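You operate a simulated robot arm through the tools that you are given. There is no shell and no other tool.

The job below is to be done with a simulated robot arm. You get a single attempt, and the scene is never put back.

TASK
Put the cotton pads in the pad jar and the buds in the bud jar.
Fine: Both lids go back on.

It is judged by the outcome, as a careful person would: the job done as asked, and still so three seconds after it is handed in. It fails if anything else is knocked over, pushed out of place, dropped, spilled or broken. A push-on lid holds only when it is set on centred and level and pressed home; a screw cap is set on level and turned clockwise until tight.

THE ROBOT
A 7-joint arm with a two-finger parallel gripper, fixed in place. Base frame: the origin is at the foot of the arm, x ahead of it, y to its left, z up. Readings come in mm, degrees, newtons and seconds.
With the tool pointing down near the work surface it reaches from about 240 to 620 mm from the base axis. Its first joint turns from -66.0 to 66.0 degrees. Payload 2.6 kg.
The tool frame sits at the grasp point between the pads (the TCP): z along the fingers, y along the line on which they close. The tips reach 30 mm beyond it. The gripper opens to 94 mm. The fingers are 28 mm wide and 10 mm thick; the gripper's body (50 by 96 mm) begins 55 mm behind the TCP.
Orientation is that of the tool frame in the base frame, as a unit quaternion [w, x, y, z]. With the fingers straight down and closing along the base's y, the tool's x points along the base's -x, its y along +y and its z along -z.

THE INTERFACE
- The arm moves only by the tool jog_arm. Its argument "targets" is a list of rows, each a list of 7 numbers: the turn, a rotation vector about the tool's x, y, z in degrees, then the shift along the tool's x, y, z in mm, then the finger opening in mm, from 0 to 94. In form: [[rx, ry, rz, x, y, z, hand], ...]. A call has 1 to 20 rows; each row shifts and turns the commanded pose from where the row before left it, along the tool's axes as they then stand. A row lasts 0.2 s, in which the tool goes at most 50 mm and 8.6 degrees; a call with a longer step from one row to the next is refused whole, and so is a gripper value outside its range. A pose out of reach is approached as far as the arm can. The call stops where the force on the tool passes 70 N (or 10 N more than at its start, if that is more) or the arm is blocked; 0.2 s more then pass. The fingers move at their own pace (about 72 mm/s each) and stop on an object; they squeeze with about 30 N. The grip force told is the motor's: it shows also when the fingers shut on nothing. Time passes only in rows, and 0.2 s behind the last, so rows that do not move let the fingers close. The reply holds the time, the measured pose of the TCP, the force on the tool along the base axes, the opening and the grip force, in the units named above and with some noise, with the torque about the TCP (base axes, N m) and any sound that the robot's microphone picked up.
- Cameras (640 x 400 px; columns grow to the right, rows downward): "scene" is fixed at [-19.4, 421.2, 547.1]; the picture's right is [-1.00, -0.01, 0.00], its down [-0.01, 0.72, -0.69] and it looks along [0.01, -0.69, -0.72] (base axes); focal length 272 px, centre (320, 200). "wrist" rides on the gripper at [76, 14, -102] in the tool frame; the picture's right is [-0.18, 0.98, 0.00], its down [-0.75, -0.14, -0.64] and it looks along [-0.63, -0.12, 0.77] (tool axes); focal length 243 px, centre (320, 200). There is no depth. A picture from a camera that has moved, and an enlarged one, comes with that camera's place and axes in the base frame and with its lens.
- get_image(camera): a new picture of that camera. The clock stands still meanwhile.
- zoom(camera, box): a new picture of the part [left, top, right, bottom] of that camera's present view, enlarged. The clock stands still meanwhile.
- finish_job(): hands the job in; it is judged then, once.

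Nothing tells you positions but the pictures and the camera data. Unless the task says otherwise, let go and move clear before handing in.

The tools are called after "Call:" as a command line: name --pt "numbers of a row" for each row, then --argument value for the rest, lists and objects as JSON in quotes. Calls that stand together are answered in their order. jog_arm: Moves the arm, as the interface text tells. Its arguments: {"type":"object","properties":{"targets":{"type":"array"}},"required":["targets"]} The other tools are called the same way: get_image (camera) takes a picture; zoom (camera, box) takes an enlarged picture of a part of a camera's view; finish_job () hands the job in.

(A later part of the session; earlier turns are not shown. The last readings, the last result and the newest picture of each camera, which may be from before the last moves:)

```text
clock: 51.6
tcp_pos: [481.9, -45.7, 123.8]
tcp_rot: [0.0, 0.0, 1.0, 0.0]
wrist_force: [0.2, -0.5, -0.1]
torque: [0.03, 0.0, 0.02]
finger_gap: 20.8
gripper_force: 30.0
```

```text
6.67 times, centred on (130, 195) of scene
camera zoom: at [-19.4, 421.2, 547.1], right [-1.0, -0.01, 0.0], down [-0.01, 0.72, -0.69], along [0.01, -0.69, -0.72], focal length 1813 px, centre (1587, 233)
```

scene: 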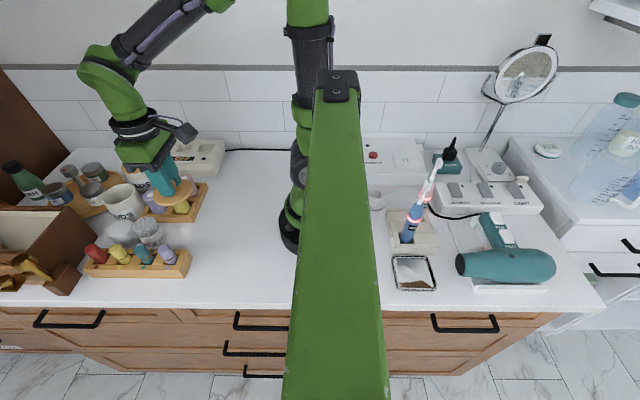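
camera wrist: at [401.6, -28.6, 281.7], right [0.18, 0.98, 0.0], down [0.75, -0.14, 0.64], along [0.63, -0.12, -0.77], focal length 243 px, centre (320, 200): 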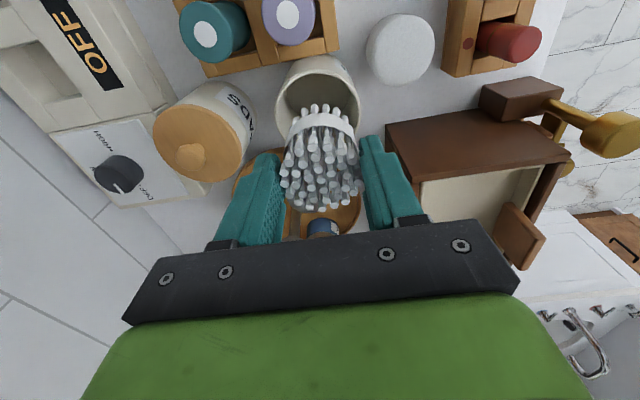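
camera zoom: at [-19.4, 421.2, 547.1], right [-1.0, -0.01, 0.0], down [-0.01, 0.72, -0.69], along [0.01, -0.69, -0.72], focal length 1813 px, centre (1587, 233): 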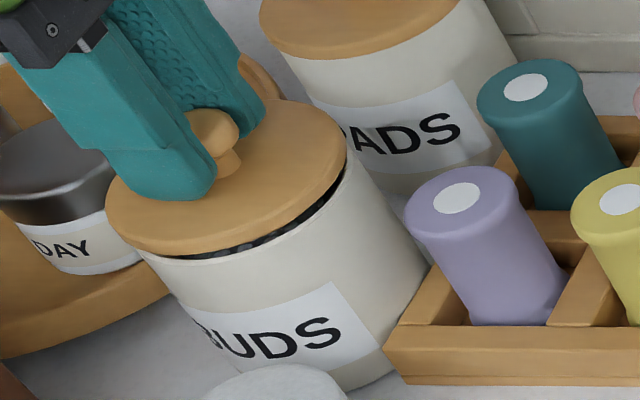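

Now symmetric about the jar in the wrist view. Lowering gently.

Call:
jog_arm --pt "0 0 0 0 0 2 10" --pt "0 0 0 0 0 2 10" --pt "0 0 0 0 0 0 10"

Call:
jog_arm --pt "0 0 0 0 0 1 10" --pt "0 0 0 0 0 0 10" --pt "0 0 0 0 0 0 10"

Call:
zoom --camera "wrist" --box '[265, 50, 375, 120]'

Call:
zoom --camera "scene" --box '[90, 165, 170, 225]'

```text
clock: 52.4
tcp_pos: [481.4, -46.7, 118.9]
tcp_rot: [-0.001, 0.0, 1.0, 0.0]
wrist_force: [-0.1, -1.2, -0.3]
torque: [-0.05, 0.01, 0.03]
finger_gap: 20.5
gripper_force: 30.1
```

```text
clock: 53.2
tcp_pos: [482.6, -46.9, 117.8]
tcp_rot: [-0.001, 0.0, 1.0, -0.001]
wrist_force: [0.8, -0.6, -0.6]
torque: [0.02, -0.01, 0.02]
finger_gap: 20.9
gripper_force: 29.8
```

```text
5.71 times, centred on (320, 85) of wrist
camera zoom: at [405.9, -31.3, 221.1], right [0.18, 0.98, 0.0], down [0.75, -0.14, 0.64], along [0.63, -0.12, -0.77], focal length 1386 px, centre (320, 857)
```

zoom: 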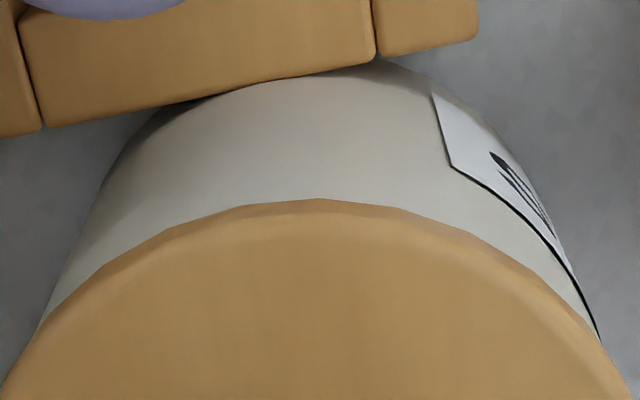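

```text
6.67 times, centred on (130, 195) of scene
camera zoom: at [-19.4, 421.2, 547.1], right [-1.0, -0.01, 0.0], down [-0.01, 0.72, -0.69], along [0.01, -0.69, -0.72], focal length 1813 px, centre (1587, 233)
```

zoom: 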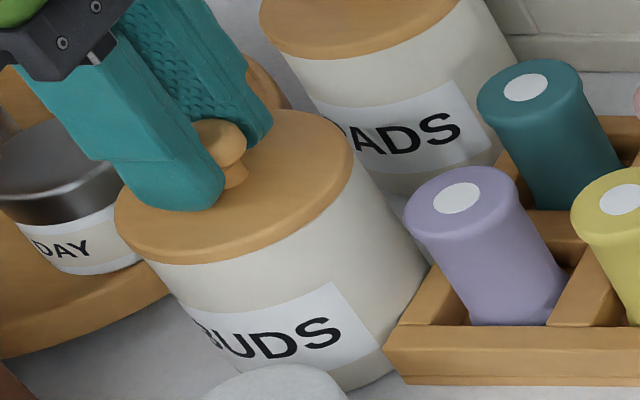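

Centered within about half a millimeter and just touching. Pressing on down in 1 mm steps.

Call:
jog_arm --pt "0 0 0 0.4 0.3 1 10" --pt "0 0 0 0 0 0 10"

Call:
jog_arm --pt "0 0 0 0 0 1 10" --pt "0 0 0 0 0 0 10"

Call:
jog_arm --pt "0 0 0 0 0 1 10" --pt "0 0 0 0 0 0 10"

```text
clock: 53.8
tcp_pos: [481.3, -45.6, 116.5]
tcp_rot: [0.0, 0.0, 1.0, 0.001]
wrist_force: [0.3, 0.4, -0.7]
torque: [-0.01, 0.03, -0.02]
finger_gap: 20.6
gripper_force: 30.1
```

```text
clock: 54.4
tcp_pos: [481.1, -45.6, 117.0]
tcp_rot: [0.001, 0.001, 1.0, 0.0]
wrist_force: [-4.4, -1.2, 15.2]
torque: [-0.03, 0.44, -0.01]
finger_gap: 20.8
gripper_force: 29.8
heard: snap
```

```text
clock: 55.0
tcp_pos: [482.5, -46.0, 116.8]
tcp_rot: [0.001, 0.0, 1.0, 0.001]
wrist_force: [-7.9, -0.5, 29.0]
torque: [-0.02, 0.41, -0.02]
finger_gap: 20.6
gripper_force: 30.3
```

That snap came while pressing at a centered position, so the lid seems seated now. I'll ease the force to zero and open gently.

Call:
jog_arm --pt "0 0 0 0 0 -1 10" --pt "0 0 0 0 0 0 10" --pt "0 0 0 0 0 0 10"

Call:
jog_arm --pt "0 0 0 0 0 -0.8 10" --pt "0 0 0 0 0 0 10" --pt "0 0 0 0 0 0 10"

```text
clock: 55.8
tcp_pos: [481.0, -46.1, 116.6]
tcp_rot: [0.001, 0.0, 1.0, 0.0]
wrist_force: [-2.0, -1.5, 20.3]
torque: [0.02, -0.24, -0.03]
finger_gap: 20.4
gripper_force: 30.2
```

```text
clock: 56.6
tcp_pos: [481.9, -44.8, 115.4]
tcp_rot: [0.0, 0.0, 1.0, 0.0]
wrist_force: [4.4, 0.6, 8.7]
torque: [0.0, -0.65, 0.0]
finger_gap: 20.5
gripper_force: 29.7
```

Call:
jog_arm --pt "0 0 0 0 0 -0.4 10" --pt "0 0 0 0 0 0 10"

Call:
jog_arm --pt "0 0 0 0 0 0 30" --pt "0 0 0 0 0 0 50" --pt "0 0 0 0 0 0 50"

Call:
zoom --camera "wrist" --box '[220, 40, 420, 200]'

Call:
zoom --camera "scene" --box '[90, 165, 170, 225]'

```text
clock: 57.2
tcp_pos: [480.7, -45.1, 116.3]
tcp_rot: [-0.001, 0.0, 1.0, 0.001]
wrist_force: [2.7, -0.3, 0.3]
torque: [0.03, -0.43, 0.0]
finger_gap: 20.6
gripper_force: 30.1
```

```text
clock: 58.0
tcp_pos: [481.6, -46.2, 117.0]
tcp_rot: [0.001, 0.0, 1.0, 0.0]
wrist_force: [0.4, 0.2, -0.6]
torque: [0.0, 0.03, -0.01]
finger_gap: 50.1
gripper_force: 0.1
```

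```text
2.50 times, centred on (320, 120) of wrist
camera zoom: at [405.3, -31.1, 220.9], right [0.18, 0.98, 0.0], down [0.75, -0.14, 0.64], along [0.63, -0.12, -0.77], focal length 606 px, centre (320, 400)
```

zoom: 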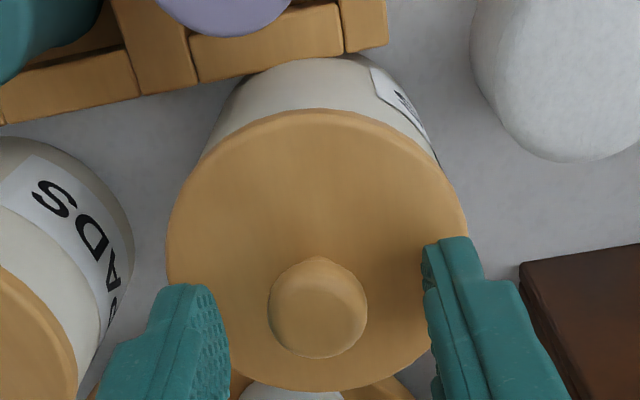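

```text
6.67 times, centred on (130, 195) of scene
camera zoom: at [-19.4, 421.2, 547.1], right [-1.0, -0.01, 0.0], down [-0.01, 0.72, -0.69], along [0.01, -0.69, -0.72], focal length 1813 px, centre (1587, 233)
```

zoom: 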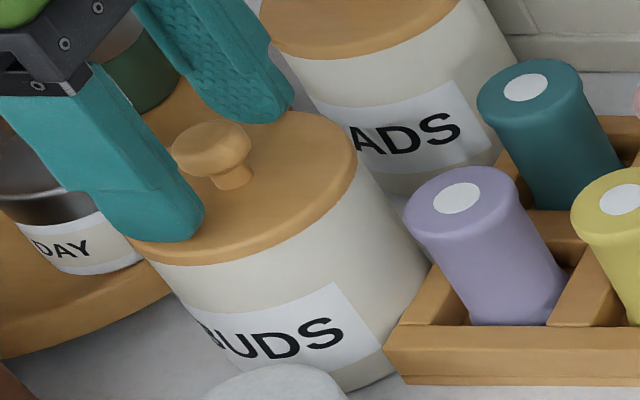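

The lid stayed put on release, centered over the jar. I'll rise and compare its seating with the untouched PADS lid.

Call:
jog_arm --pt "0 0 0 0 0 -15 50" --pt "0 0 0 0 0 -40 50" --pt "0 0 0 0 0 -40 50" --pt "0 0 0 0 0 0 50" --pt "0 0 0 0 0 0 50"

Call:
zoom --camera "scene" --box '[80, 150, 220, 240]'

Call:
zoom --camera "wrist" --box '[220, 30, 420, 155]'

Call:
zoom --camera "scene" --box '[90, 170, 160, 230]'

```text
clock: 59.2
tcp_pos: [483.0, -45.0, 213.3]
tcp_rot: [0.0, 0.001, 1.0, 0.0]
wrist_force: [-0.8, -0.2, 0.5]
torque: [-0.01, -0.03, -0.01]
finger_gap: 49.9
gripper_force: 0.1
```

```text
4.44 times, centred on (150, 195) of scene
camera zoom: at [-19.4, 421.2, 547.1], right [-1.0, -0.01, 0.0], down [-0.01, 0.72, -0.69], along [0.01, -0.69, -0.72], focal length 1209 px, centre (1076, 222)
```

zoom: 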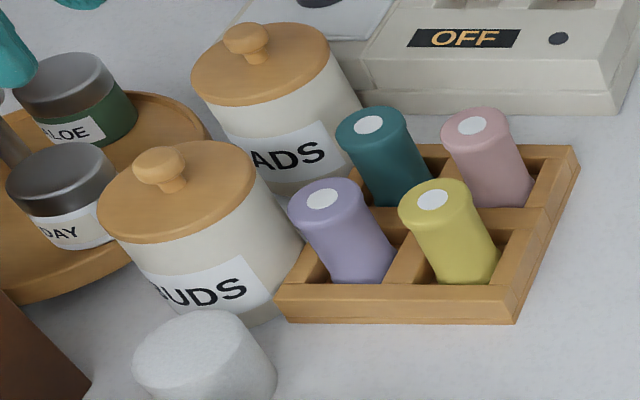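

```text
3.20 times, centred on (320, 92) of wrist
camera zoom: at [406.3, -30.1, 316.7], right [0.18, 0.98, 0.0], down [0.75, -0.14, 0.64], along [0.63, -0.12, -0.77], focal length 776 px, centre (320, 544)
```

zoom: 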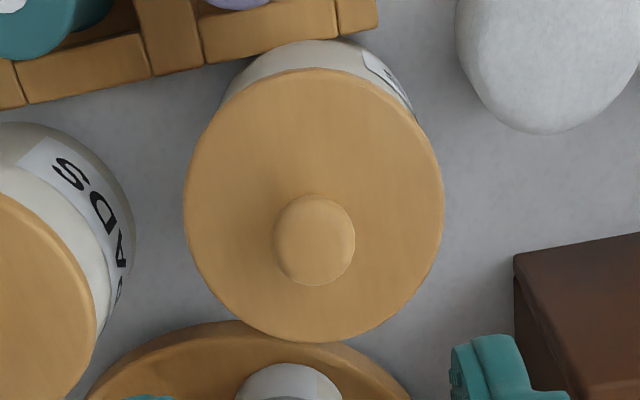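

```text
6.67 times, centred on (125, 200) of scene
camera zoom: at [-19.4, 421.2, 547.1], right [-1.0, -0.01, 0.0], down [-0.01, 0.72, -0.69], along [0.01, -0.69, -0.72], focal length 1813 px, centre (1620, 200)
```

zoom: 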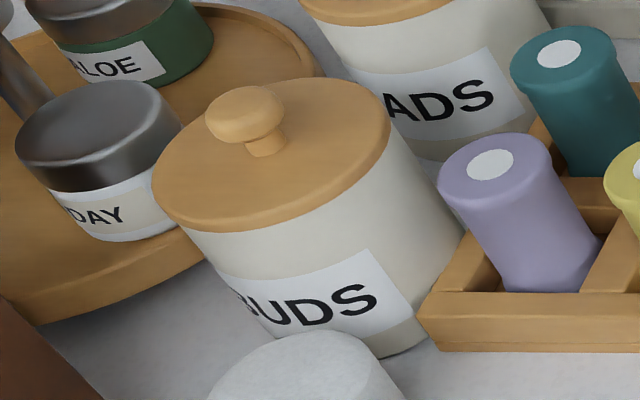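

The BUDS lid is back exactly where it was originally, flush and level. Now to the PADS jar: I'll hover above it to locate the knob.

Call:
jog_arm --pt "0 0 0 -1 -37 0 50" --pt "0 0 0 -1 -37 0 50" --pt "0 0 0 -1 -35 0 50" --pt "0 0 0 0 0 0 50" --pt "0 0 0 0 0 0 50"

Call:
get_image --camera "wrist"

Call:
zoom --camera "wrist" --box '[220, 30, 420, 155]'

Call:
zoom --camera "scene" --box '[60, 110, 220, 210]'

```text
clock: 60.4
tcp_pos: [485.7, -154.3, 214.9]
tcp_rot: [0.001, 0.0, 1.0, -0.001]
wrist_force: [-0.8, 0.1, 0.2]
torque: [-0.01, 0.02, -0.05]
finger_gap: 50.1
gripper_force: 0.3
```

```text
taken
camera wrist: at [409.3, -138.8, 318.2], right [0.18, 0.98, 0.0], down [0.75, -0.14, 0.64], along [0.63, -0.12, -0.77], focal length 243 px, centre (320, 200)
```

wrist: 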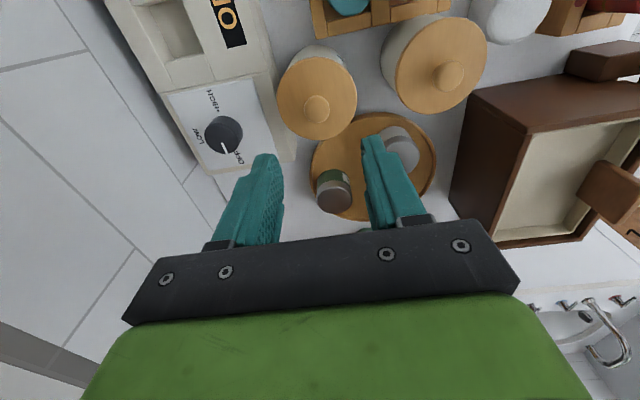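

```text
3.20 times, centred on (320, 92) of wrist
camera zoom: at [409.3, -138.8, 318.2], right [0.18, 0.98, 0.0], down [0.75, -0.14, 0.64], along [0.63, -0.12, -0.77], focal length 776 px, centre (320, 544)
```

zoom: 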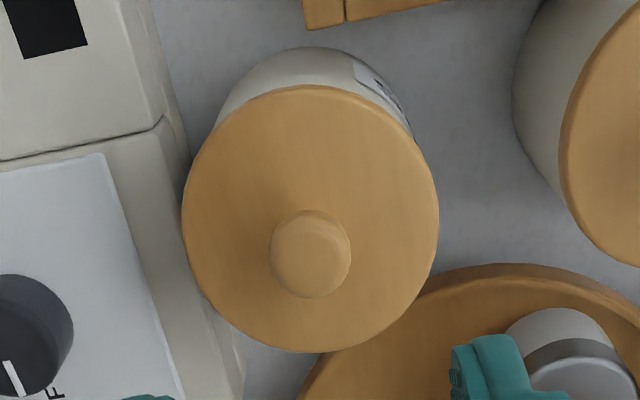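

```text
4.00 times, centred on (140, 160) of scene
camera zoom: at [-19.4, 421.2, 547.1], right [-1.0, -0.01, 0.0], down [-0.01, 0.72, -0.69], along [0.01, -0.69, -0.72], focal length 1088 px, centre (1040, 360)
```

zoom: 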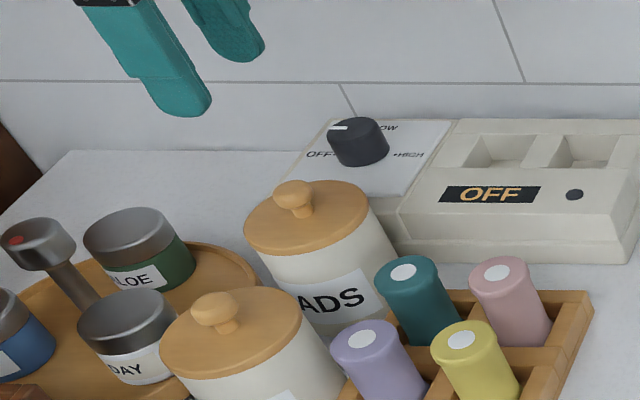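

The PADS knob is about 0.8 mm ahead and 2.8 mm to the -y side of the tool axis. I'll correct and lower onto it.

Call:
jog_arm --pt "0 0 0 -0.8 -2.8 30 50" --pt "0 0 0 0 0 35 50" --pt "0 0 0 0 0 15 50" --pt "0 0 0 0 0 10 50" --pt "0 0 0 0 0 0 50" --pt "0 0 0 0 0 0 50"

Call:
zoom --camera "wrist" --box '[220, 60, 420, 220]'

Call:
zoom --camera "scene" --box '[80, 130, 180, 200]'

```text
clock: 61.8
tcp_pos: [483.5, -158.9, 123.7]
tcp_rot: [0.0, 0.0, 1.0, -0.001]
wrist_force: [-0.5, 0.2, -1.1]
torque: [-0.01, -0.02, -0.02]
finger_gap: 50.3
gripper_force: 0.1
```

```text
2.50 times, centred on (320, 140) of wrist
camera zoom: at [408.6, -142.9, 226.2], right [0.18, 0.98, 0.0], down [0.75, -0.14, 0.64], along [0.63, -0.12, -0.77], focal length 606 px, centre (320, 350)
```

zoom: 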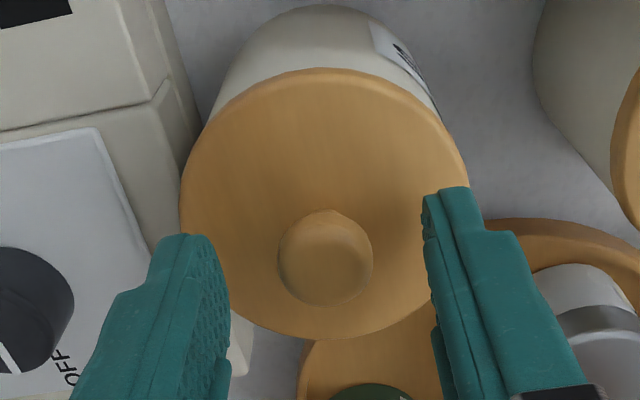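

```text
5.71 times, centred on (130, 165) of scene
camera zoom: at [-19.4, 421.2, 547.1], right [-1.0, -0.01, 0.0], down [-0.01, 0.72, -0.69], along [0.01, -0.69, -0.72], focal length 1554 px, centre (1406, 400)
```

zoom: 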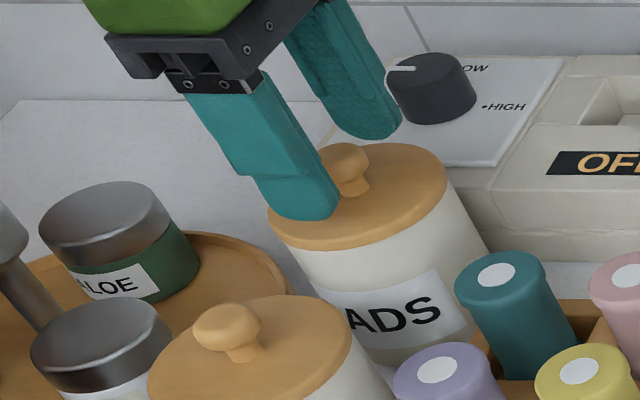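

Slight overshoot; correcting +1 mm in y and lowering the last 7 mm, with settling time.

Call:
jog_arm --pt "0 0 0 -0.5 1 4 50" --pt "0 0 0 0 0 3.5 50" --pt "0 0 0 0 0 0 50" --pt "0 0 0 0 0 0 50" --pt "0 0 0 0 0 0 50" --pt "0 0 0 0 0 0 50"

Call:
zoom --camera "wrist" --box '[220, 70, 420, 230]'

```text
clock: 63.2
tcp_pos: [485.6, -156.0, 115.0]
tcp_rot: [0.0, 0.0, 1.0, 0.0]
wrist_force: [-0.1, 1.1, 0.2]
torque: [-0.03, 0.04, -0.03]
finger_gap: 49.9
gripper_force: 0.1
```

```text
2.50 times, centred on (320, 150) of wrist
camera zoom: at [409.0, -141.3, 218.4], right [0.18, 0.98, 0.0], down [0.75, -0.14, 0.64], along [0.63, -0.12, -0.77], focal length 606 px, centre (320, 325)
```

zoom: 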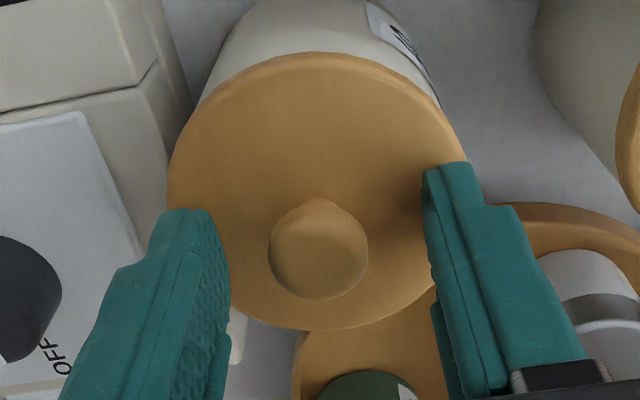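

Well aligned. Closing on the PADS knob and lifting slowly.

Call:
jog_arm --pt "0 0 0 0 0 0 30" --pt "0 0 0 0 0 0 10" --pt "0 0 0 0 0 0 10" --pt "0 0 0 0 0 0 10"

Call:
jog_arm --pt "0 0 0 0 0 -3 10" --pt "0 0 0 0 0 -4 10" --pt "0 0 0 0 0 -5 10" --pt "0 0 0 0 0 -8 10" --pt "0 0 0 0 0 0 10" --pt "0 0 0 0 0 0 10"

Call:
zoom --camera "wrist" --box '[220, 40, 420, 200]'

Call:
zoom --camera "scene" --box '[80, 130, 180, 200]'

```text
clock: 64.2
tcp_pos: [484.4, -154.9, 115.4]
tcp_rot: [0.0, 0.0, 1.0, 0.0]
wrist_force: [0.7, -1.0, -0.1]
torque: [0.01, 0.0, -0.01]
finger_gap: 20.9
gripper_force: 29.5
heard: snap
```

```text
clock: 65.6
tcp_pos: [485.5, -156.6, 135.4]
tcp_rot: [0.0, 0.001, 1.0, 0.001]
wrist_force: [-0.2, -1.3, 0.0]
torque: [-0.02, 0.02, -0.03]
finger_gap: 20.7
gripper_force: 29.5
```

```text
2.50 times, centred on (320, 120) of wrist
camera zoom: at [408.9, -142.1, 238.6], right [0.18, 0.98, 0.0], down [0.75, -0.14, 0.64], along [0.63, -0.12, -0.77], focal length 606 px, centre (320, 400)
```

zoom: 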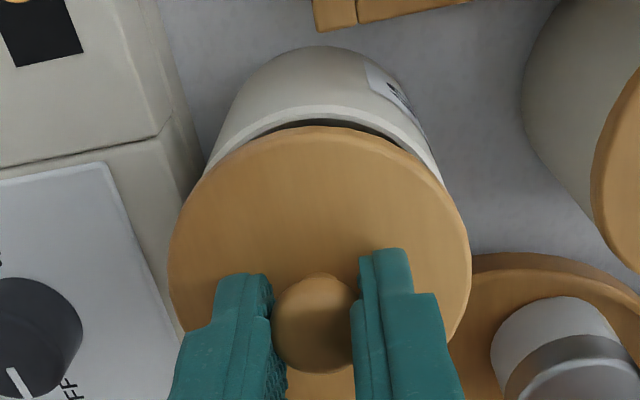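

```text
5.71 times, centred on (130, 165) of scene
camera zoom: at [-19.4, 421.2, 547.1], right [-1.0, -0.01, 0.0], down [-0.01, 0.72, -0.69], along [0.01, -0.69, -0.72], focal length 1554 px, centre (1406, 400)
```

zoom: 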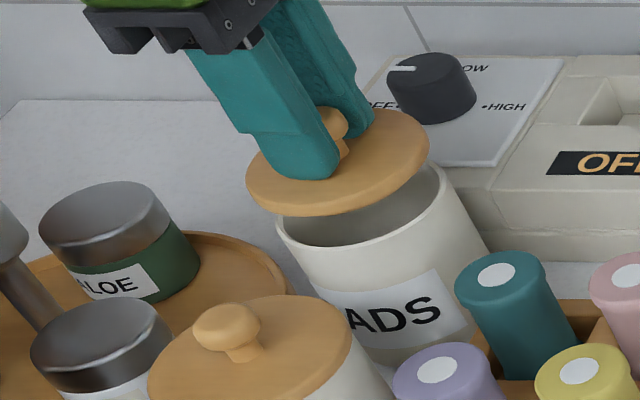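

The PADS lid is off and the jar stayed. Carrying the lid high to the same clear counter spot.

Call:
jog_arm --pt "0 0 0 0 0 -30 10" --pt "0 0 0 0 0 -40 10" --pt "0 0 0 9 8 -5 10" --pt "0 0 0 26 23 0 10" --pt "0 0 0 33 29 0 10" --pt "0 0 0 33 30 0 10" --pt "0 0 0 33 30 0 10" --pt "0 0 0 33 30 0 10" --pt "0 0 0 24 21 0 10" --pt "0 0 0 12 10 0 10" --pt "0 0 0 0 0 30 10" --pt "0 0 0 0 0 40 10" --pt "0 0 0 0 0 40 10" --pt "0 0 0 0 0 30 10" --pt "0 0 0 0 0 0 10" --pt "0 0 0 0 0 0 10"

Call:
zoom --camera "wrist" --box '[160, 40, 480, 240]'

Call:
zoom --camera "scene" --box '[60, 140, 240, 260]'

```text
clock: 69.0
tcp_pos: [282.9, 25.9, 68.1]
tcp_rot: [0.0, 0.0, 1.0, 0.0]
wrist_force: [0.0, 0.2, -0.3]
torque: [0.01, 0.03, 0.0]
finger_gap: 20.5
gripper_force: 30.0
```

```text
2.00 times, centred on (320, 140) of wrist
camera zoom: at [207.2, 40.2, 172.6], right [0.18, 0.98, 0.0], down [0.75, -0.14, 0.64], along [0.63, -0.12, -0.77], focal length 485 px, centre (320, 320)
```

zoom: 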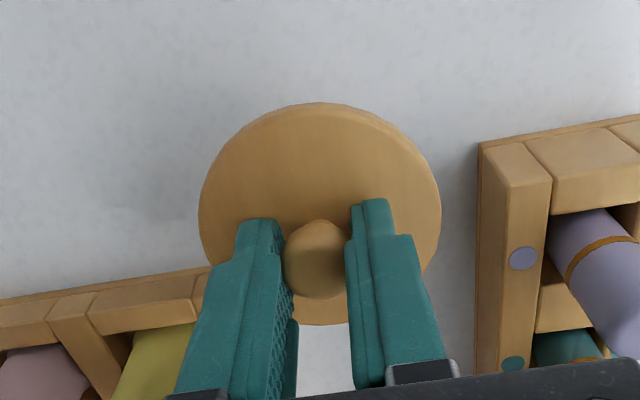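

```text
3.33 times, centred on (150, 200) of scene
camera zoom: at [-19.4, 421.2, 547.1], right [-1.0, -0.01, 0.0], down [-0.01, 0.72, -0.69], along [0.01, -0.69, -0.72], focal length 907 px, centre (887, 200)
```

zoom: 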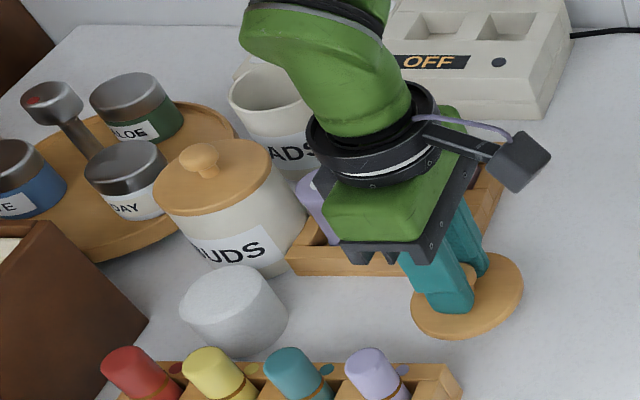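

Positioned over the clear spot. Lowering, with small steps near the counter.

Call:
jog_arm --pt "0 0 0 0 0 12 10" --pt "0 0 0 0 0 8 10" --pt "0 0 0 0 0 3 10" --pt "0 0 0 0 0 0 10" --pt "0 0 0 0 0 0 10"

Call:
jog_arm --pt "0 0 0 0 0 1 10" --pt "0 0 0 0 0 0 10"

```text
clock: 70.2
tcp_pos: [281.7, 25.4, 46.8]
tcp_rot: [0.0, 0.0, 1.0, 0.0]
wrist_force: [0.2, 0.3, -0.2]
torque: [-0.01, -0.01, -0.03]
finger_gap: 20.6
gripper_force: 30.2
```

```text
clock: 70.8
tcp_pos: [282.4, 25.0, 46.0]
tcp_rot: [0.0, 0.0, 1.0, 0.0]
wrist_force: [-0.4, -0.6, -1.2]
torque: [0.01, 0.0, 0.0]
finger_gap: 20.4
gripper_force: 30.1
```

Call:
jog_arm --pt "0 0 0 0 0 1 10" --pt "0 0 0 0 0 0 10"

Call:
jog_arm --pt "0 0 0 0 0 1 10" --pt "0 0 0 0 0 0 10"

```text
clock: 71.4
tcp_pos: [283.6, 24.2, 45.4]
tcp_rot: [0.0, 0.001, 1.0, 0.0]
wrist_force: [1.0, -0.1, -0.2]
torque: [-0.02, -0.01, -0.02]
finger_gap: 20.7
gripper_force: 29.8
```

```text
clock: 72.0
tcp_pos: [282.8, 23.6, 44.6]
tcp_rot: [0.0, -0.001, 1.0, 0.0]
wrist_force: [-1.1, -0.5, 0.2]
torque: [0.0, -0.01, 0.0]
finger_gap: 20.6
gripper_force: 29.9
```

No contact yet; one millimeter more at a time.

Call:
jog_arm --pt "0 0 0 0 0 1 10" --pt "0 0 0 0 0 0 10"

```text
clock: 72.6
tcp_pos: [281.5, 24.6, 43.9]
tcp_rot: [0.0, 0.0, 1.0, 0.0]
wrist_force: [0.2, -0.3, 0.5]
torque: [-0.01, 0.02, 0.01]
finger_gap: 20.8
gripper_force: 30.0
```

Call:
jog_arm --pt "0 0 0 0 0 1 10" --pt "0 0 0 0 0 0 10"

```text
clock: 73.2
tcp_pos: [281.4, 22.8, 41.5]
tcp_rot: [0.001, 0.0, 1.0, 0.0]
wrist_force: [0.6, 0.1, -0.5]
torque: [-0.05, 0.01, 0.0]
finger_gap: 20.8
gripper_force: 30.2
```

Call:
jog_arm --pt "0 0 0 0 0 1 10" --pt "0 0 0 0 0 0 10"

```text
clock: 73.8
tcp_pos: [281.0, 24.3, 41.9]
tcp_rot: [0.001, 0.001, 1.0, -0.001]
wrist_force: [-2.3, 0.5, 17.1]
torque: [0.05, 0.21, -0.01]
finger_gap: 20.6
gripper_force: 30.3
```

Contact with the counter. Easing off and releasing.

Call:
jog_arm --pt "0 0 0 0 0 -0.8 10" --pt "0 0 0 0 0 0 10"

Call:
jog_arm --pt "0 0 0 0 0 0 30" --pt "0 0 0 0 0 0 50" --pt "0 0 0 0 0 0 50" --pt "0 0 0 0 0 -10 50" --pt "0 0 0 0 0 -40 50" --pt "0 0 0 0 0 -40 94" --pt "0 0 0 0 0 -40 94" --pt "0 0 0 -35 3 0 94" --pt "0 0 0 -40 3 0 94" --pt "0 0 0 0 0 0 94" --pt "0 0 0 0 0 0 94"

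Call:
get_image --camera "wrist"

Call:
zoom --camera "scene" --box '[60, 150, 240, 280]'

Call:
zoom --camera "wrist" --box '[240, 60, 440, 220]'

```text
clock: 74.4
tcp_pos: [282.8, 24.2, 41.1]
tcp_rot: [0.0, 0.0, 1.0, -0.001]
wrist_force: [-0.6, 0.5, 7.8]
torque: [0.04, 0.01, 0.03]
finger_gap: 20.6
gripper_force: 30.1
```

```text
clock: 76.8
tcp_pos: [358.1, 31.4, 171.8]
tcp_rot: [0.0, 0.0, 1.0, 0.0]
wrist_force: [0.2, -0.7, -0.2]
torque: [0.0, 0.02, -0.03]
finger_gap: 94.1
gripper_force: 0.1
```

```text
taken
camera wrist: at [282.0, 47.0, 275.3], right [0.18, 0.98, 0.0], down [0.75, -0.14, 0.64], along [0.63, -0.12, -0.77], focal length 243 px, centre (320, 200)
```

wrist: 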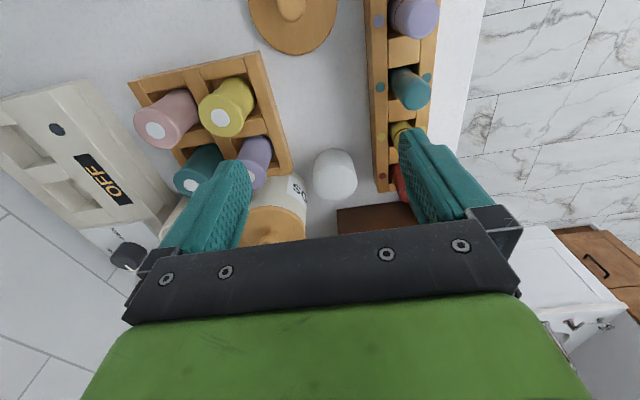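

```text
3.08 times, centred on (150, 215) of scene
camera zoom: at [-19.4, 421.2, 547.1], right [-1.0, -0.01, 0.0], down [-0.01, 0.72, -0.69], along [0.01, -0.69, -0.72], focal length 837 px, centre (843, 154)
```

zoom: 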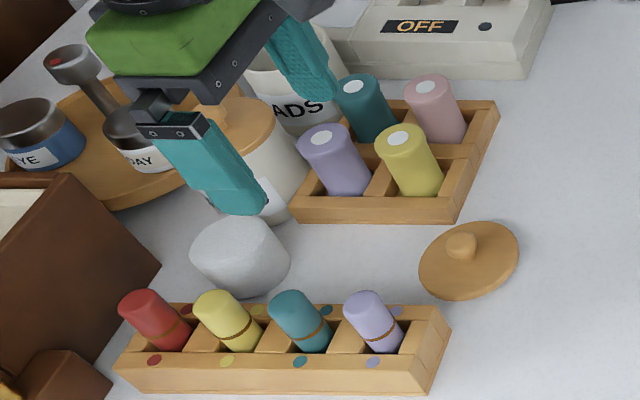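

```text
2.50 times, centred on (340, 140) of wrist
camera zoom: at [282.0, 47.0, 275.3], right [0.18, 0.98, 0.0], down [0.75, -0.14, 0.64], along [0.63, -0.12, -0.77], focal length 606 px, centre (270, 350)
```

zoom: 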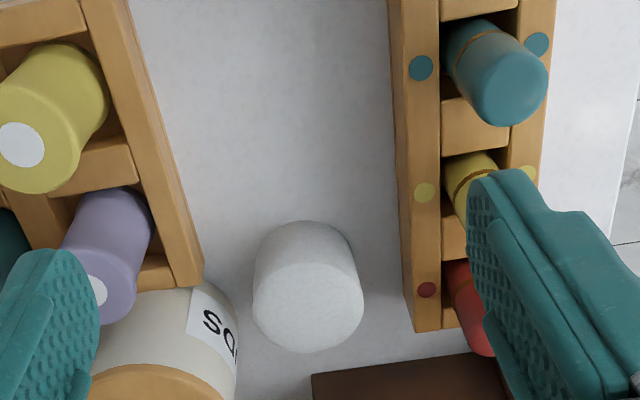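

The PADS lid is down safely. Before gripping the pads, I'll look closely to see whether it's one solid stack or loose discs.

Call:
zoom --camera "scene" --box '[105, 208, 150, 242]'

Call:
zoom --camera "wrist" --box '[305, 140, 365, 210]'

```text
11.76 times, centred on (128, 225) of scene
camera zoom: at [-19.4, 421.2, 547.1], right [-1.0, -0.01, 0.0], down [-0.01, 0.72, -0.69], along [0.01, -0.69, -0.72], focal length 3200 px, centre (2585, -94)
```

zoom: 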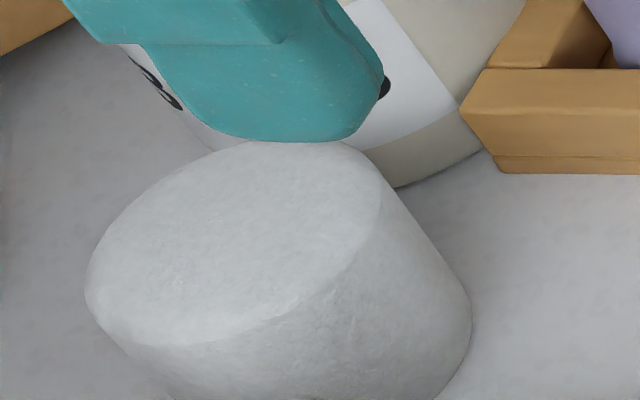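

```text
5.71 times, centred on (335, 175) of wrist
camera zoom: at [282.0, 47.0, 275.3], right [0.18, 0.98, 0.0], down [0.75, -0.14, 0.64], along [0.63, -0.12, -0.77], focal length 1386 px, centre (234, 343)
```

zoom: 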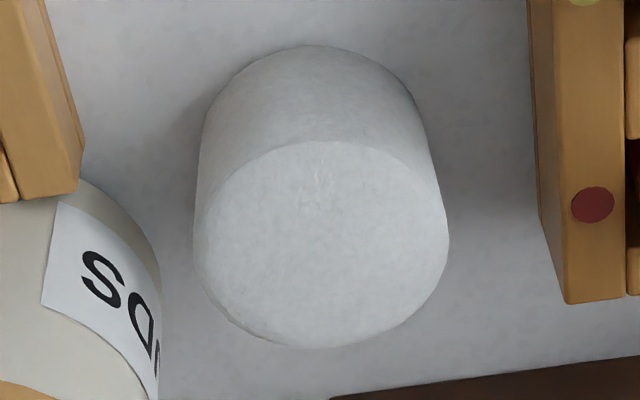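

It's one solid cylinder, centered about (455, 33.5), 54 mm across and 40 mm high. With the jar and rack close on both y sides, I'll rotate the gripper 45° so the fingers enter the open diagonal gaps.

Call:
jog_arm --pt "0 0 0 -32 0 0 94" --pt "0 0 0 -35 0 0 94" --pt "0 0 0 -30 0 0 94" --pt "0 0 7.5 0 0 0 80" --pt "0 0 7.5 0 0 0 70" --pt "0 0 7.5 0 0 0 70" --pt "0 0 7.5 0 0 0 70" --pt "0 0 7.5 0 0 0 70" --pt "0 0 7.5 0 0 0 70" --pt "0 0 0 0 0 0 70" --pt "0 0 0 0 0 0 70" --pt "0 0 0 0 0 0 70"

Call:
get_image --camera "wrist"

Call:
zoom --camera "scene" --box '[60, 130, 220, 250]'

```text
clock: 79.4
tcp_pos: [454.6, 29.8, 171.3]
tcp_rot: [0.001, 0.383, 0.924, 0.0]
wrist_force: [-0.5, -0.5, 0.7]
torque: [-0.01, -0.03, 0.0]
finger_gap: 70.0
gripper_force: 0.1
```

```text
taken
camera wrist: at [411.1, 94.8, 275.0], right [0.83, 0.56, 0.0], down [0.43, -0.63, 0.64], along [0.36, -0.53, -0.77], focal length 243 px, centre (320, 200)
```

wrist: 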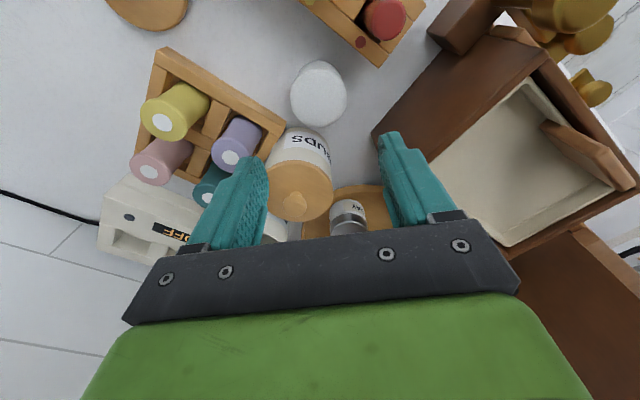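

```text
3.33 times, centred on (140, 190) of scene
camera zoom: at [-19.4, 421.2, 547.1], right [-1.0, -0.01, 0.0], down [-0.01, 0.72, -0.69], along [0.01, -0.69, -0.72], focal length 907 px, centre (920, 233)
```

zoom: 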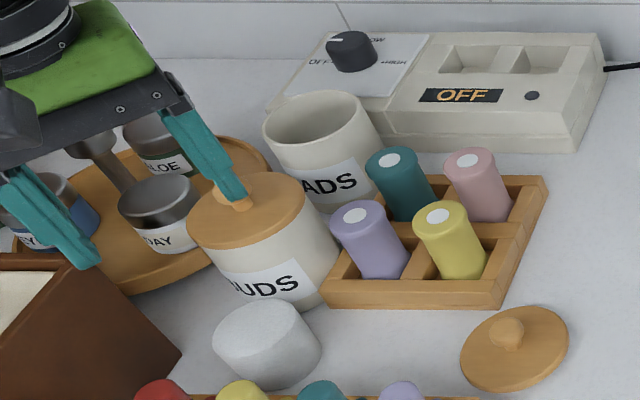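

Rotated 45° with good clearance to the box. Zooming to align with the pads.

Call:
zoom --camera "wrist" --box '[260, 40, 380, 140]'

```text
4.00 times, centred on (320, 90) of wrist
camera zoom: at [411.1, 94.8, 275.0], right [0.83, 0.56, 0.0], down [0.43, -0.63, 0.64], along [0.36, -0.53, -0.77], focal length 970 px, centre (320, 640)
```

zoom: 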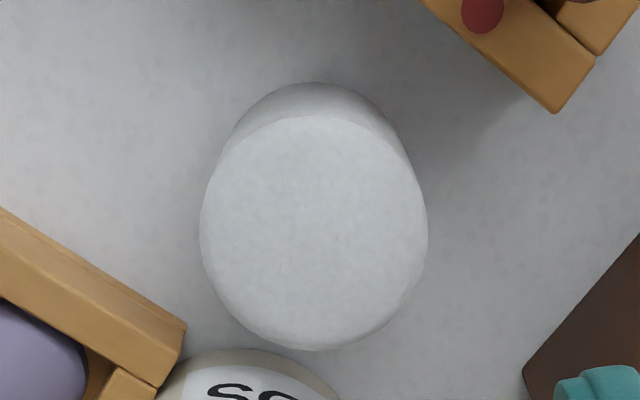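

Pads are 2.6 mm / 0.9 mm off the tool axis. Correcting and lowering partway, then rechecking.

Call:
jog_arm --pt "0 0 0 2.6 -0.9 30 70" --pt "0 0 0 0 0 35 70" --pt "0 0 0 0 0 15 70" --pt "0 0 0 0 0 0 70" --pt "0 0 0 0 0 0 70" --pt "0 0 0 0 0 0 70"

Call:
zoom --camera "wrist" --box '[200, 50, 440, 230]'

Call:
zoom --camera "scene" --box '[80, 160, 200, 260]'

```text
clock: 80.8
tcp_pos: [451.7, 31.1, 91.6]
tcp_rot: [0.0, 0.383, 0.924, -0.001]
wrist_force: [-0.7, 0.7, 0.6]
torque: [-0.01, 0.02, -0.02]
finger_gap: 70.3
gripper_force: 0.1
```

```text
2.22 times, centred on (320, 140) of wrist
camera zoom: at [408.3, 96.6, 194.7], right [0.83, 0.56, 0.0], down [0.43, -0.63, 0.64], along [0.36, -0.53, -0.77], focal length 539 px, centre (320, 333)
```

zoom: 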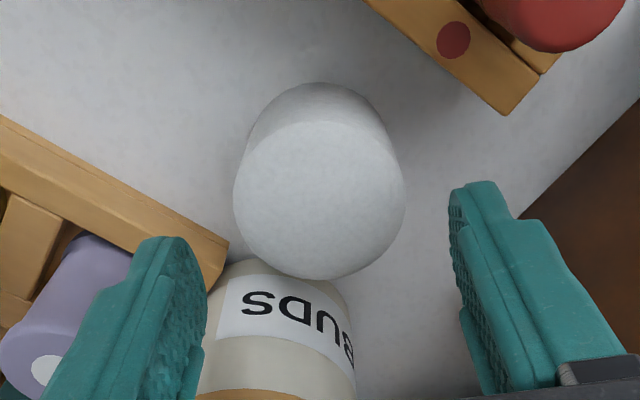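

```text
4.00 times, centred on (140, 210) of scene
camera zoom: at [-19.4, 421.2, 547.1], right [-1.0, -0.01, 0.0], down [-0.01, 0.72, -0.69], along [0.01, -0.69, -0.72], focal length 1088 px, centre (1040, 160)
```

zoom: 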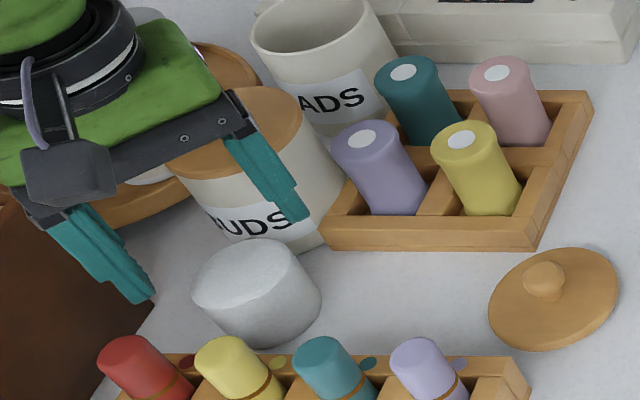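

Only about 1.5 mm to correct now. Lowering with a 64 mm opening so the tips reach about z 24.

Call:
jog_arm --pt "0 0 0 -1.5 -0.6 10 64" --pt "0 0 0 0 0 10 64" --pt "0 0 0 0 0 10 64" --pt "0 0 0 0 0 7 64" --pt "0 0 0 0 0 0 64" --pt "0 0 0 0 0 0 64" --pt "0 0 0 0 0 0 64"

Call:
zoom --camera "wrist" --box '[200, 50, 440, 230]'

Call:
zoom --camera "scene" --box '[80, 170, 200, 270]'

```text
clock: 82.4
tcp_pos: [453.6, 30.6, 53.9]
tcp_rot: [0.0, 0.383, 0.924, 0.0]
wrist_force: [-0.4, -0.2, 0.6]
torque: [0.02, 0.01, 0.01]
finger_gap: 64.0
gripper_force: 0.0
```

```text
2.22 times, centred on (320, 140) of wrist
camera zoom: at [409.7, 94.7, 158.4], right [0.83, 0.56, 0.0], down [0.43, -0.63, 0.64], along [0.36, -0.53, -0.77], focal length 539 px, centre (320, 333)
```

zoom: 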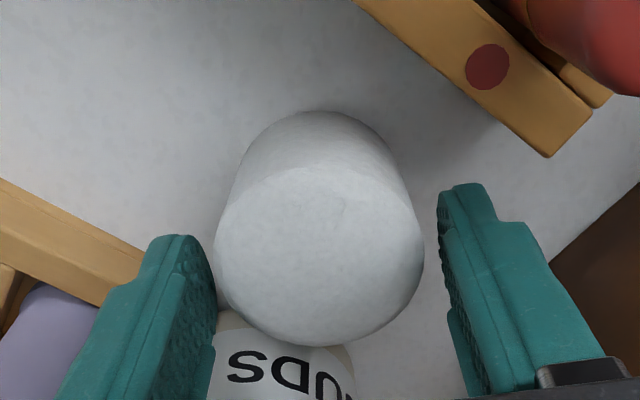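

```text
4.00 times, centred on (140, 220) of scene
camera zoom: at [-19.4, 421.2, 547.1], right [-1.0, -0.01, 0.0], down [-0.01, 0.72, -0.69], along [0.01, -0.69, -0.72], focal length 1088 px, centre (1040, 120)
```

zoom: 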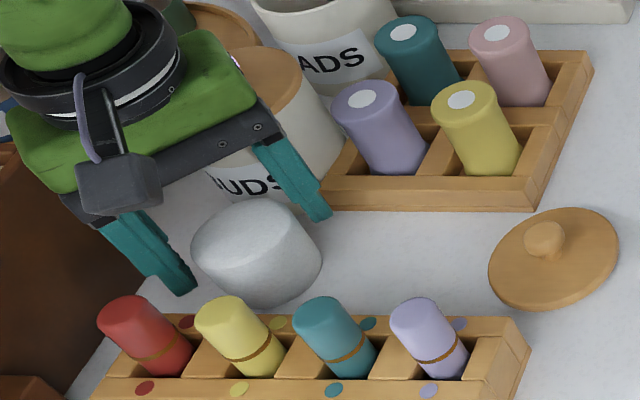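

Centered on the pads within a millimeter and clear of rack and jar. Closing.

Call:
jog_arm --pt "0 0 0 0 0 0 56" --pt "0 0 0 0 0 0 42" --pt "0 0 0 0 0 0 42" --pt "0 0 0 0 0 0 42"

Call:
jog_arm --pt "0 0 0 0 0 -3 42" --pt "0 0 0 0 0 -7 42" --pt "0 0 0 0 0 -15 42" --pt "0 0 0 0 0 0 42" --pt "0 0 0 0 0 0 42"

Call:
zoom --camera "wrist" --box '[200, 50, 440, 230]'

Call:
zoom --camera "scene" --box '[80, 170, 200, 270]'

```text
clock: 83.4
tcp_pos: [453.1, 30.8, 54.7]
tcp_rot: [0.0, 0.383, 0.924, 0.0]
wrist_force: [0.5, 0.6, 0.2]
torque: [-0.02, -0.02, 0.01]
finger_gap: 49.6
gripper_force: 29.9
```

```text
clock: 84.6
tcp_pos: [453.1, 28.3, 80.4]
tcp_rot: [0.0, 0.382, 0.924, 0.0]
wrist_force: [0.3, 0.0, -0.5]
torque: [-0.01, -0.03, -0.01]
finger_gap: 49.5
gripper_force: 29.8
```

```text
2.22 times, centred on (320, 140) of wrist
camera zoom: at [409.1, 94.4, 183.9], right [0.83, 0.56, 0.0], down [0.43, -0.63, 0.64], along [0.36, -0.53, -0.77], focal length 539 px, centre (320, 333)
```

zoom: 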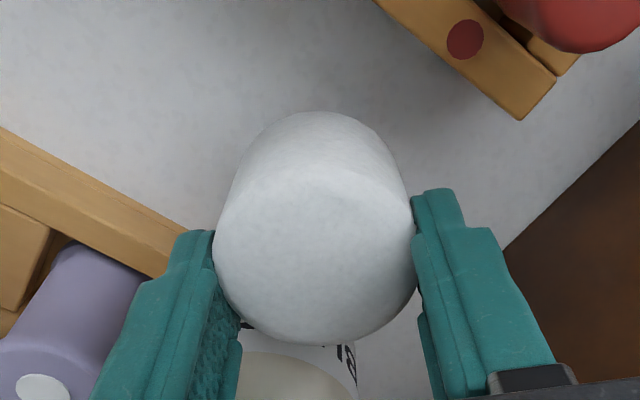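

```text
4.00 times, centred on (140, 220) of scene
camera zoom: at [-19.4, 421.2, 547.1], right [-1.0, -0.01, 0.0], down [-0.01, 0.72, -0.69], along [0.01, -0.69, -0.72], focal length 1088 px, centre (1040, 120)
```

zoom: 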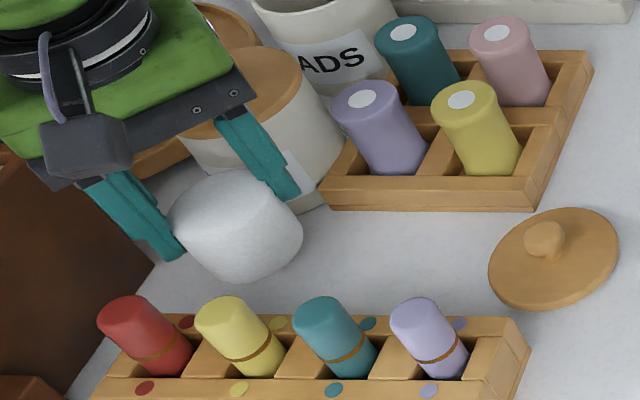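

The pads came up cleanly. I'll raise them well above the jar lids and carry them over the open PADS jar at about (486, -156).

Call:
jog_arm --pt "0 0 0 0 0 -30 42" --pt "0 0 0 0 0 -45 42" --pt "0 0 0 0 0 -40 42" --pt "0 0 0 -10 -7 0 42" --pt "0 0 0 -25 -17.5 0 42" --pt "0 0 0 -32 -22 0 42" --pt "0 0 0 -32 -22 0 42" --pt "0 0 0 -30 -21 0 42" --pt "0 0 0 -18 -12.5 0 42" --pt "0 0 0 -8.7 -6.5 0 42" --pt "0 0 0 0 0 0 42" --pt "0 0 0 0 0 0 42" --pt "0 0 0 0 0 0 42"

Call:
zoom --camera "wrist" --box '[200, 30, 440, 190]'

Call:
zoom --camera "scene" --box '[50, 90, 210, 210]'

```text
clock: 87.4
tcp_pos: [485.0, -156.4, 194.3]
tcp_rot: [-0.001, 0.382, 0.924, -0.001]
wrist_force: [0.1, 0.3, -0.3]
torque: [-0.01, -0.01, 0.03]
finger_gap: 49.5
gripper_force: 30.2
```

```text
2.50 times, centred on (320, 110) of wrist
camera zoom: at [442.1, -91.7, 297.6], right [0.83, 0.56, 0.0], down [0.43, -0.63, 0.64], along [0.36, -0.53, -0.77], focal length 606 px, centre (320, 425)
```

zoom: 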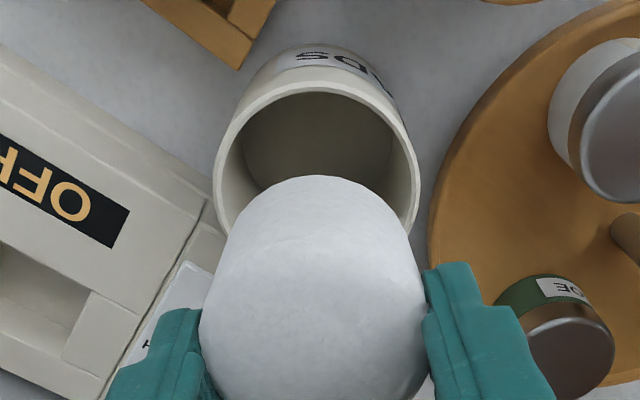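

```text
3.33 times, centred on (130, 150) of scene
camera zoom: at [-19.4, 421.2, 547.1], right [-1.0, -0.01, 0.0], down [-0.01, 0.72, -0.69], along [0.01, -0.69, -0.72], focal length 907 px, centre (953, 367)
```

zoom: 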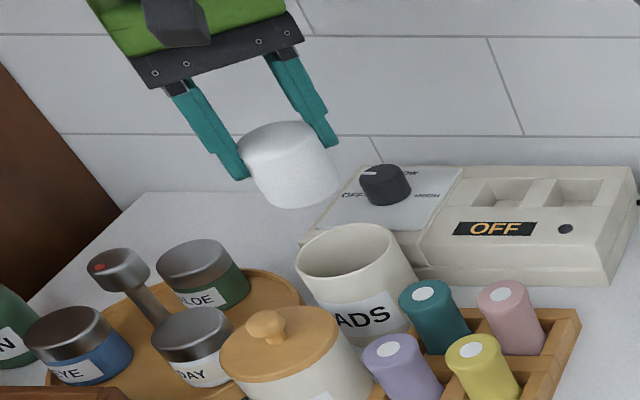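

The pads hang over the PADS jar mouth within about 1.5 mm. I'll correct and lower to just above the rim to check.

Call:
jog_arm --pt "0 0 0 -1.3 0.2 15 42" --pt "0 0 0 0 0 25 42" --pt "0 0 0 0 0 12 42" --pt "0 0 0 0 0 0 42" --pt "0 0 0 0 0 0 42" --pt "0 0 0 0 0 0 42"

Call:
zoom --camera "wrist" --box '[200, 30, 440, 190]'

Call:
zoom --camera "scene" --box '[70, 110, 190, 200]'

```text
clock: 88.8
tcp_pos: [486.6, -158.3, 143.7]
tcp_rot: [0.0, 0.383, 0.924, 0.0]
wrist_force: [-0.1, 0.1, -1.4]
torque: [-0.02, 0.0, 0.01]
finger_gap: 49.0
gripper_force: 29.7
```

```text
2.50 times, centred on (320, 110) of wrist
camera zoom: at [442.8, -93.2, 247.3], right [0.83, 0.56, 0.0], down [0.43, -0.63, 0.64], along [0.36, -0.53, -0.77], focal length 606 px, centre (320, 425)
```

zoom: 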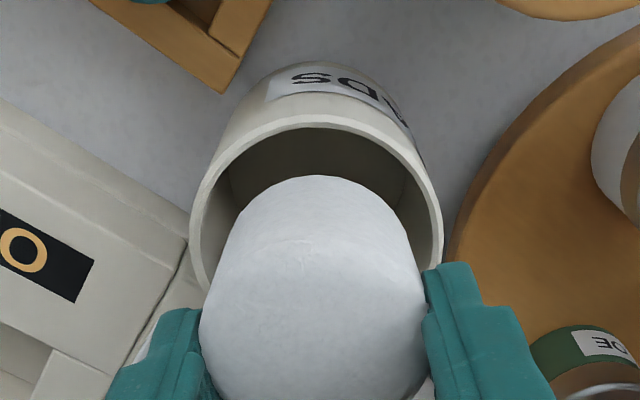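

```text
4.44 times, centred on (130, 155) of scene
camera zoom: at [-19.4, 421.2, 547.1], right [-1.0, -0.01, 0.0], down [-0.01, 0.72, -0.69], along [0.01, -0.69, -0.72], focal length 1209 px, centre (1164, 400)
```

zoom: 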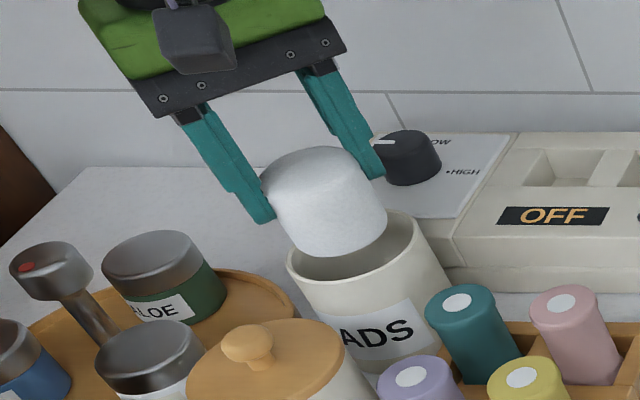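

Centered within a millimeter. Lowering the pads into the jar mouth until the fingertips are just above the rim.

Call:
jog_arm --pt "0 0 0 0 0 10 42" --pt "0 0 0 0 0 8 42" --pt "0 0 0 0 0 8 42" --pt "0 0 0 0 0 5 42" --pt "0 0 0 0 0 0 42" --pt "0 0 0 0 0 0 42"

Call:
zoom --camera "wrist" --box '[200, 30, 440, 190]'

Call:
zoom --camera "scene" --box '[70, 110, 190, 200]'

```text
clock: 90.2
tcp_pos: [485.2, -158.0, 112.6]
tcp_rot: [-0.001, 0.383, 0.924, 0.0]
wrist_force: [0.0, -0.3, -0.5]
torque: [0.03, 0.01, 0.01]
finger_gap: 49.2
gripper_force: 30.0
```

```text
2.50 times, centred on (320, 110) of wrist
camera zoom: at [442.3, -93.0, 215.4], right [0.83, 0.56, 0.0], down [0.43, -0.63, 0.64], along [0.36, -0.53, -0.77], focal length 606 px, centre (320, 425)
```

zoom: 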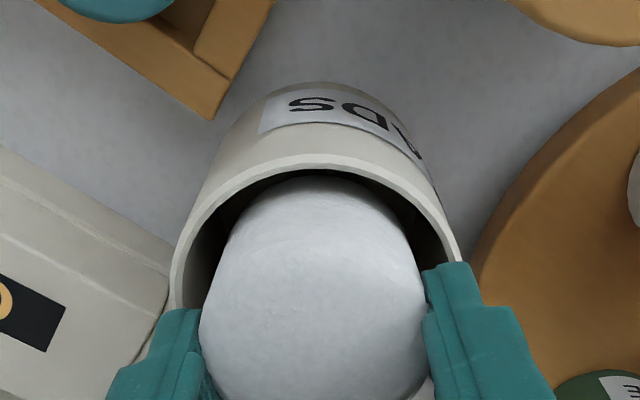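

```text
4.44 times, centred on (130, 155) of scene
camera zoom: at [-19.4, 421.2, 547.1], right [-1.0, -0.01, 0.0], down [-0.01, 0.72, -0.69], along [0.01, -0.69, -0.72], focal length 1209 px, centre (1164, 400)
```

zoom: 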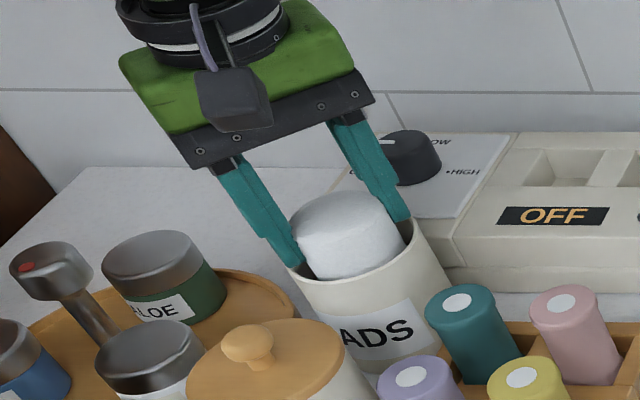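

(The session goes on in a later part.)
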